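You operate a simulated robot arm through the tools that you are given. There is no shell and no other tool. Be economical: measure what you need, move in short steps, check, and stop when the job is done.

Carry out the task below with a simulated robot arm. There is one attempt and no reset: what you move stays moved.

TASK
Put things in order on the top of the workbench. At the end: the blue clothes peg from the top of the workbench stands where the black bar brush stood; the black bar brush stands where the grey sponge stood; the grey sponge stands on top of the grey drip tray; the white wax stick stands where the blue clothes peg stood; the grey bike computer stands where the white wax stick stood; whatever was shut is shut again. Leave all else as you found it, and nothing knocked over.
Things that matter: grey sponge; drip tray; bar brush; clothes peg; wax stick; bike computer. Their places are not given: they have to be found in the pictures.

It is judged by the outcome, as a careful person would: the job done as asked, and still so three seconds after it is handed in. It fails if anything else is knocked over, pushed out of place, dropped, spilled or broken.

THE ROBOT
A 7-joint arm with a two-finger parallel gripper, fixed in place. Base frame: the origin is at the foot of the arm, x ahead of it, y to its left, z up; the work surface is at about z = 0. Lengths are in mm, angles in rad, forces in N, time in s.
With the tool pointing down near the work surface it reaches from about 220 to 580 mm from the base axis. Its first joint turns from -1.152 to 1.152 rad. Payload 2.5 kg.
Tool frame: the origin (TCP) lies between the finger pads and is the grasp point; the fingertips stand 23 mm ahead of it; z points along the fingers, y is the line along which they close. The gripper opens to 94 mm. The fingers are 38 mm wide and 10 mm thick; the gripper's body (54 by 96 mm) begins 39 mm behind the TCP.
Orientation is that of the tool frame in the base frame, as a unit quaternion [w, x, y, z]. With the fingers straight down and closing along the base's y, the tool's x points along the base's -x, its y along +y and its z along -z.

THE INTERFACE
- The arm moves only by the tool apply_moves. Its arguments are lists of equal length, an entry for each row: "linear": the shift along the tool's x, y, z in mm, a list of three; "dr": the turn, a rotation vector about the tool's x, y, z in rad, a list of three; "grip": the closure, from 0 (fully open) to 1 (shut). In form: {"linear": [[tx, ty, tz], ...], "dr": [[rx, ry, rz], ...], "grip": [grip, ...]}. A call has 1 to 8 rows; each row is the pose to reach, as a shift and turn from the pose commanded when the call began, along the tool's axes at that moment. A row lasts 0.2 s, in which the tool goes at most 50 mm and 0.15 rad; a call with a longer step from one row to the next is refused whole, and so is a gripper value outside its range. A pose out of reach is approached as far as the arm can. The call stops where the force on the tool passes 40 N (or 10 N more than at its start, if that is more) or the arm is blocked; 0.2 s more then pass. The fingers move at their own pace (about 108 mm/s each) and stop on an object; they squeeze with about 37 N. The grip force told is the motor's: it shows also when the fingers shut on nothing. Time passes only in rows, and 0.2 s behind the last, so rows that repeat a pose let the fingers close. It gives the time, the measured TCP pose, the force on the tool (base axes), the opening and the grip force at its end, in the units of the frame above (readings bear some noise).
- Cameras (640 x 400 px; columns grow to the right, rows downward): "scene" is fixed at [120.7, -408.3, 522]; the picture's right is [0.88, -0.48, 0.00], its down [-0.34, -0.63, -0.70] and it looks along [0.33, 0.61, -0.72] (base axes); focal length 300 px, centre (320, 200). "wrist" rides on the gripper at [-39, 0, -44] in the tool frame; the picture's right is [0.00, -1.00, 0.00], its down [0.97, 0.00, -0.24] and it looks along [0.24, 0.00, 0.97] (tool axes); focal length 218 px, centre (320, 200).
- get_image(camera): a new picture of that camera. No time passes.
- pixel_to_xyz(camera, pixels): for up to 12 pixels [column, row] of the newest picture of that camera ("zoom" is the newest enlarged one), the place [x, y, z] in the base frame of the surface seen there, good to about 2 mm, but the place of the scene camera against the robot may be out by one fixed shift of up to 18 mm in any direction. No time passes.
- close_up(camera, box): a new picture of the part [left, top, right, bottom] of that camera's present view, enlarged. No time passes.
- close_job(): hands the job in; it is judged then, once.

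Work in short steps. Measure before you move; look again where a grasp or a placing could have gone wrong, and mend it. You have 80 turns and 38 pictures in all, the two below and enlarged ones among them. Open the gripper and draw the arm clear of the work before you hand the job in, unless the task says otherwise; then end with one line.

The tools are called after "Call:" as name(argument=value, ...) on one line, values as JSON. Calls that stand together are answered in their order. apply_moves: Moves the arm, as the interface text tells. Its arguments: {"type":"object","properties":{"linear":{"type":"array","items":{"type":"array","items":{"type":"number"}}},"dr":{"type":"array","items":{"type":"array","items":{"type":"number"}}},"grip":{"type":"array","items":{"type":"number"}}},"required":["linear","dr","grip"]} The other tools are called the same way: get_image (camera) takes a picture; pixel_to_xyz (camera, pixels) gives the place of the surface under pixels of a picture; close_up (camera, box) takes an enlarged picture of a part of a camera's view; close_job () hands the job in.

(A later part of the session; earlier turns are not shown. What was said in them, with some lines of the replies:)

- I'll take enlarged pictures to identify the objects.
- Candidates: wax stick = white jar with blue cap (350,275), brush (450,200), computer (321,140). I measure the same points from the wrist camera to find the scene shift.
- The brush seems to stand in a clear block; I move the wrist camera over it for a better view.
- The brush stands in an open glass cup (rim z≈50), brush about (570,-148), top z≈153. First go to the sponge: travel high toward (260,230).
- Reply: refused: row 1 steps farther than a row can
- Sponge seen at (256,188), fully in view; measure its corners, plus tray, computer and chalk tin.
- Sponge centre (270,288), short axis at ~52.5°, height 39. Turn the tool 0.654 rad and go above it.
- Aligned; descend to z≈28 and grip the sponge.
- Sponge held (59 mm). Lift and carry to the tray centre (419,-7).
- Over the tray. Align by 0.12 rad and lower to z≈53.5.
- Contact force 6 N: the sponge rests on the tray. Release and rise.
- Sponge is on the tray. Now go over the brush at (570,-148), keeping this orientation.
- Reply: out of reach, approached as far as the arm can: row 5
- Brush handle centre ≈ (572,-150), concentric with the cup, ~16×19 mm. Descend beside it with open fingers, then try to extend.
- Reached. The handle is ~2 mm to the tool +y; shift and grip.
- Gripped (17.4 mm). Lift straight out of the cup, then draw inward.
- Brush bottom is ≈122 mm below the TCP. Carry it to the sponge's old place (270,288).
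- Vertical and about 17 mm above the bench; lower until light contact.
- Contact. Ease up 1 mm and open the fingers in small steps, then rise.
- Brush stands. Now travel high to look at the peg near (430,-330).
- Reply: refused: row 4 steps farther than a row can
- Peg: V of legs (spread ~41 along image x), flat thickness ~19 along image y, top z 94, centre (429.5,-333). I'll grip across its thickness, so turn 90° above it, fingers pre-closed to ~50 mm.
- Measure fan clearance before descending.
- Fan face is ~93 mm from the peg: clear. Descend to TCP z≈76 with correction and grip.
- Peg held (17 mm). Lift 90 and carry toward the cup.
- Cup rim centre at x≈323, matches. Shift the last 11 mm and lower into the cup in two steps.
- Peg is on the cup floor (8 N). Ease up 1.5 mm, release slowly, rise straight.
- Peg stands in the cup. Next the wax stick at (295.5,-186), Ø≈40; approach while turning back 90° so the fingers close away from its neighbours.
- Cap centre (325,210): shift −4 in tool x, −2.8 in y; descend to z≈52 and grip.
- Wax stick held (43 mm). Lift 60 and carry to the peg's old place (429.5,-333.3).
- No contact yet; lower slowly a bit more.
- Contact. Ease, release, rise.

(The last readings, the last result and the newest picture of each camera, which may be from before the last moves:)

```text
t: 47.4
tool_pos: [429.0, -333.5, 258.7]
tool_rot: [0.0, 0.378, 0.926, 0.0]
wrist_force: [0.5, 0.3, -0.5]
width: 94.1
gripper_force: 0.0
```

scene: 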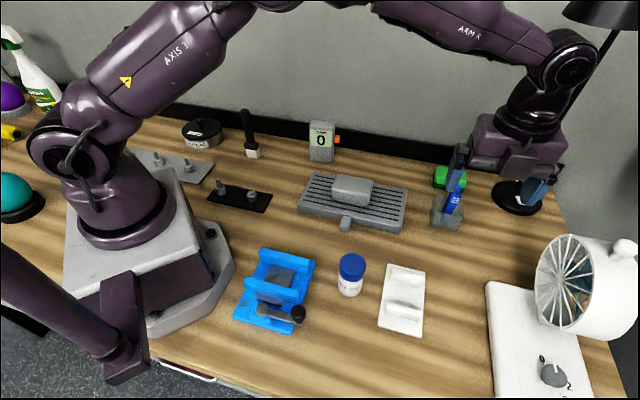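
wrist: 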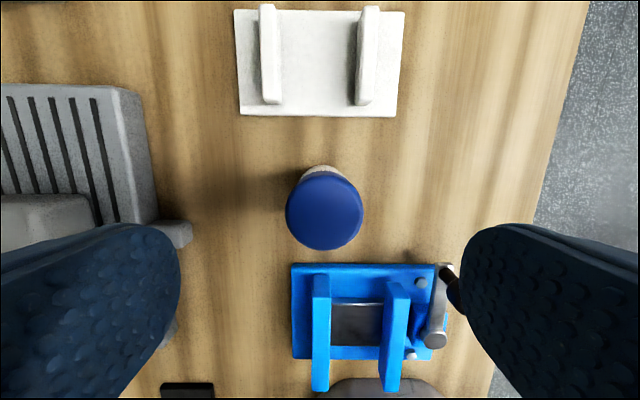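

Travel high to look at the bike computer near (437,178).

Call:
apply_moves(linear=[[33, 31, -10], [66, 62, -20], [99, 93, -30], [132, 124, -30], [165, 155, -30], [198, 186, -30], [230, 217, -30], [262, 248, -30]], dr=[[0, 0, 0], [0, 0, 0], [0, 0, 0], [0, 0, 0], [0, 0, 0], [0, 0, 0], [0, 0, 0], [0, 0, 0]], grip=[0, 0, 0, 0, 0, 0, 0, 0])

Call:
apply_moves(linear=[[32, 31, 0], [64, 62, 0], [96, 93, 0], [129, 123, 0]], dr=[[0, 0, 0], [0, 0, 0], [0, 0, 0], [0, 0, 0]], grip=[0, 0, 0, 0])

Call:
get_image(camera="wrist")

```text
t: 49.2
tool_pos: [411.3, 24.4, 287.0]
tool_rot: [0.0, 0.377, 0.926, 0.0]
wrist_force: [0.0, -0.6, -0.2]
width: 94.2
gripper_force: 0.0
```

```text
t: 50.2
tool_pos: [406.4, 203.5, 288.5]
tool_rot: [0.0, 0.378, 0.926, 0.0]
wrist_force: [-1.1, 0.0, 0.2]
width: 93.9
gripper_force: 0.0
```

```text
6 pictures are left
```

wrist: 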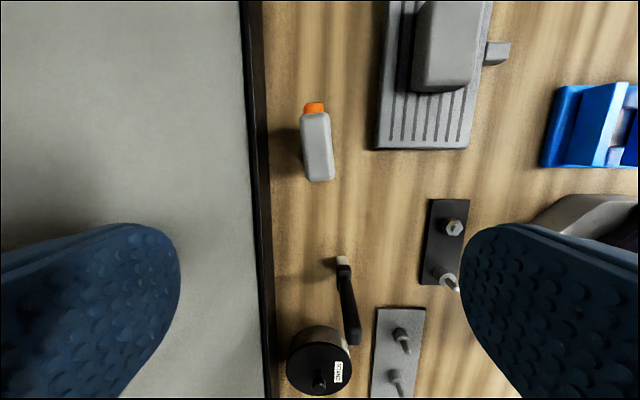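

Call:
pixel_to_xyz(camera="wrist", pixels=[[305, 116], [327, 114], [311, 179], [333, 177], [318, 147], [255, 130], [262, 180], [240, 150], [272, 150], [314, 104], [306, 150], [329, 145]])

Call:
close_up(camera="wrist", box=[240, 90, 400, 190])

```text
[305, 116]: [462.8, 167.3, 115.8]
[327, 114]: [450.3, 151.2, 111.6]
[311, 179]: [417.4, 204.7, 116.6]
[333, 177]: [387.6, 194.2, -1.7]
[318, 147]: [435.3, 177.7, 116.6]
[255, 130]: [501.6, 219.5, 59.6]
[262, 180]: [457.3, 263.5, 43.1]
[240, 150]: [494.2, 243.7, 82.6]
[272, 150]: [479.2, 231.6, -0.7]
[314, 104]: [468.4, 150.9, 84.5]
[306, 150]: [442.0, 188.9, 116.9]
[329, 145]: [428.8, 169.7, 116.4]
```

```text
4.00 times, centred on (320, 140) of wrist
```

zoom: 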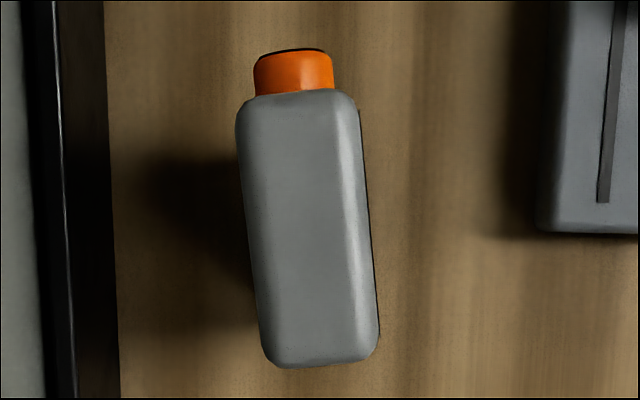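

Computer: centre (435.5,178), ~30 thick, 65 long, turned −0.09 rad, top 117. Align above it at z≈165 and check.

Call:
apply_moves(linear=[[-20, 1, 20], [-38.6, 2.1, 40], [-38.6, 2.1, 80], [-38.6, 2.1, 120], [-38.6, 2.1, 120]], dr=[[0, 0, -0.09], [0, 0, -0.09], [0, 0, -0.09], [0, 0, -0.09], [0, 0, -0.09]], grip=[0.2, 0.36, 0.36, 0.36, 0.36])

Call:
get_image(camera="wrist")

```text
t: 51.4
tool_pos: [437.2, 180.7, 169.5]
tool_rot: [0.0, 0.335, 0.942, 0.0]
wrist_force: [0.8, 1.1, 0.2]
width: 60.3
gripper_force: 0.1
```

```text
4 pictures are left
```

wrist: 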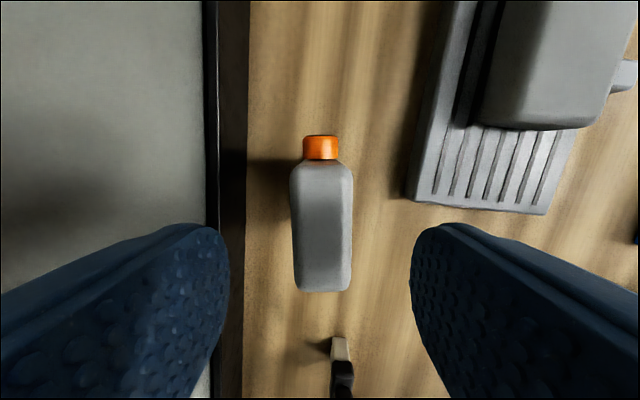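

Well aligned (321,227). Descend to z≈84 and grip.

Call:
apply_moves(linear=[[-1, 0, 40], [-1, 0, 75], [-1, 0, 85], [-1, 0, 85], [-1, 0, 85], [-1, 0, 85]], dr=[[0, 0, 0], [0, 0, 0], [0, 0, 0], [0, 0, 0], [0, 0, 0], [0, 0, 0]], grip=[0.36, 0.36, 0.36, 0.6, 0.75, 0.8])

```text
t: 52.8
tool_pos: [437.1, 180.9, 82.9]
tool_rot: [0.0, 0.335, 0.942, 0.0]
wrist_force: [0.4, -0.4, 0.0]
width: 29.9
gripper_force: 36.8
```

Held (30 mm). Lift and carry to the wax stick's old place (296,-188).

Call:
apply_moves(linear=[[0, 0, -45], [0, 0, -90], [-10, -30, -110], [-25, -75, -110], [-39, -120, -110], [-54, -165, -110], [-69, -210, -110], [-84, -255, -110]], dr=[[0, 0, 0], [0, 0, 0], [0, 0, 0], [0, 0, 0], [0, 0, 0], [0, 0, 0], [0, 0, 0], [0, 0, 0]], grip=[0.8, 0.8, 0.8, 0.8, 0.8, 0.8, 0.8, 0.8])

Call:
apply_moves(linear=[[-13, -40, 0], [-26, -80, 0], [-39.4, -120, 0], [-39.4, -120, 40], [-39.4, -120, 80], [-39.4, -120, 80]], dr=[[0, 0, 0], [0, 0, 0], [0, 0, 0], [0, 0, 0], [0, 0, 0], [0, 0, 0]], grip=[0.8, 0.8, 0.8, 0.8, 0.8, 0.8])

Call:
close_up(camera="scene", box=[220, 180, 460, 350])

```text
t: 54.6
tool_pos: [342.7, -72.0, 194.3]
tool_rot: [0.0, 0.335, 0.942, 0.0]
wrist_force: [-0.3, -0.1, -1.7]
width: 29.7
gripper_force: 37.3
```

```text
t: 56.0
tool_pos: [296.6, -189.4, 112.4]
tool_rot: [0.0, 0.335, 0.942, 0.0]
wrist_force: [-0.2, 0.5, -1.9]
width: 29.8
gripper_force: 36.3
```

```text
2.35 times, centred on (340, 265) of scene
```

zoom: 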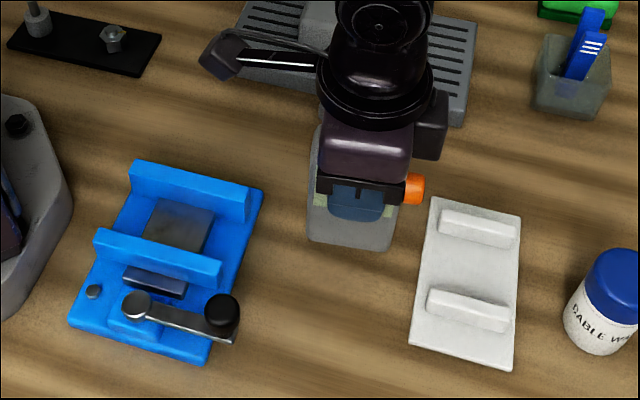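

Space is clear; lower to just above the bench, then gently.

Call:
apply_moves(linear=[[0, 0, 18], [0, 0, 26], [0, 0, 28], [0, 0, 29.5]], dr=[[0, 0, 0], [0, 0, 0], [0, 0, 0], [0, 0, 0]], grip=[0.8, 0.8, 0.8, 0.8])

```text
t: 57.0
tool_pos: [298.1, -188.7, 84.6]
tool_rot: [-0.001, 0.335, 0.942, 0.0]
wrist_force: [-0.1, -0.7, -1.8]
width: 29.6
gripper_force: 36.7
```

Call:
apply_moves(linear=[[0, 0, 1], [0, 0, 2], [0, 0, 2.8]], dr=[[0, 0, 0], [0, 0, 0], [0, 0, 0]], grip=[0.8, 0.8, 0.8])

```text
t: 57.8
tool_pos: [297.4, -189.9, 81.9]
tool_rot: [0.001, 0.334, 0.942, 0.0]
wrist_force: [-5.2, 4.6, 25.5]
width: 29.7
gripper_force: 37.4
```

Firm contact. Ease 1.5 mm, release, rise.

Call:
apply_moves(linear=[[0, 0, -1.5], [0, 0, -1.5], [0, 0, -1.5], [0, 0, -1.5], [0, 0, -30], [0, 0, -75], [0, 0, -120], [0, 0, -165]], dr=[[0, 0, 0], [0, 0, 0], [0, 0, 0], [0, 0, 0], [0, 0, 0], [0, 0, 0], [0, 0, 0], [0, 0, 0]], grip=[0.68, 0.6, 0.5, 0.36, 0.3, 0.2, 0, 0])

Call:
apply_moves(linear=[[10, 40, -20], [20, 80, -40], [20, 120, -50], [20, 160, -50]], dr=[[0, 0, 0], [0, 0, 0], [0, 0, 0], [0, 0, 0]], grip=[0, 0, 0, 0])

Call:
get_image(camera="scene")

```text
t: 59.6
tool_pos: [296.3, -191.2, 247.7]
tool_rot: [-0.001, 0.335, 0.942, 0.001]
wrist_force: [0.3, -0.8, 0.8]
width: 94.5
gripper_force: 0.0
```

```text
t: 60.6
tool_pos: [383.9, -54.2, 296.6]
tool_rot: [0.0, 0.336, 0.942, 0.0]
wrist_force: [-0.1, 0.2, -1.0]
width: 93.8
gripper_force: 0.0
```

```text
2 pictures are left
```

scene: 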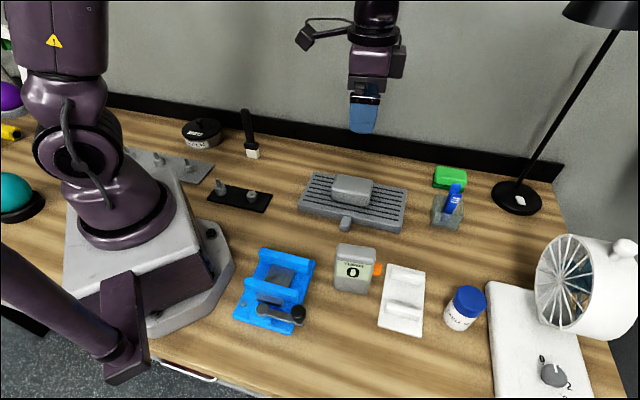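

The final picture shows everything in place and upright: sponge on the tray (353,190), brush (250,135), peg in the cup (453,200), wax stick (463,308) and computer (353,268). The gripper is open and clear, so I hand the job in.

Call:
close_job()

```text
The job is handed in.
```

The job is handed in: all five things are in their new places and upright, nothing else was moved or knocked over, and nothing had to be opened. The peg stands in the open glass cup that held the brush. I took the grey "TURNS" counter to be the bike computer and the "WAX" tube with the blue cap to be the wax stick.
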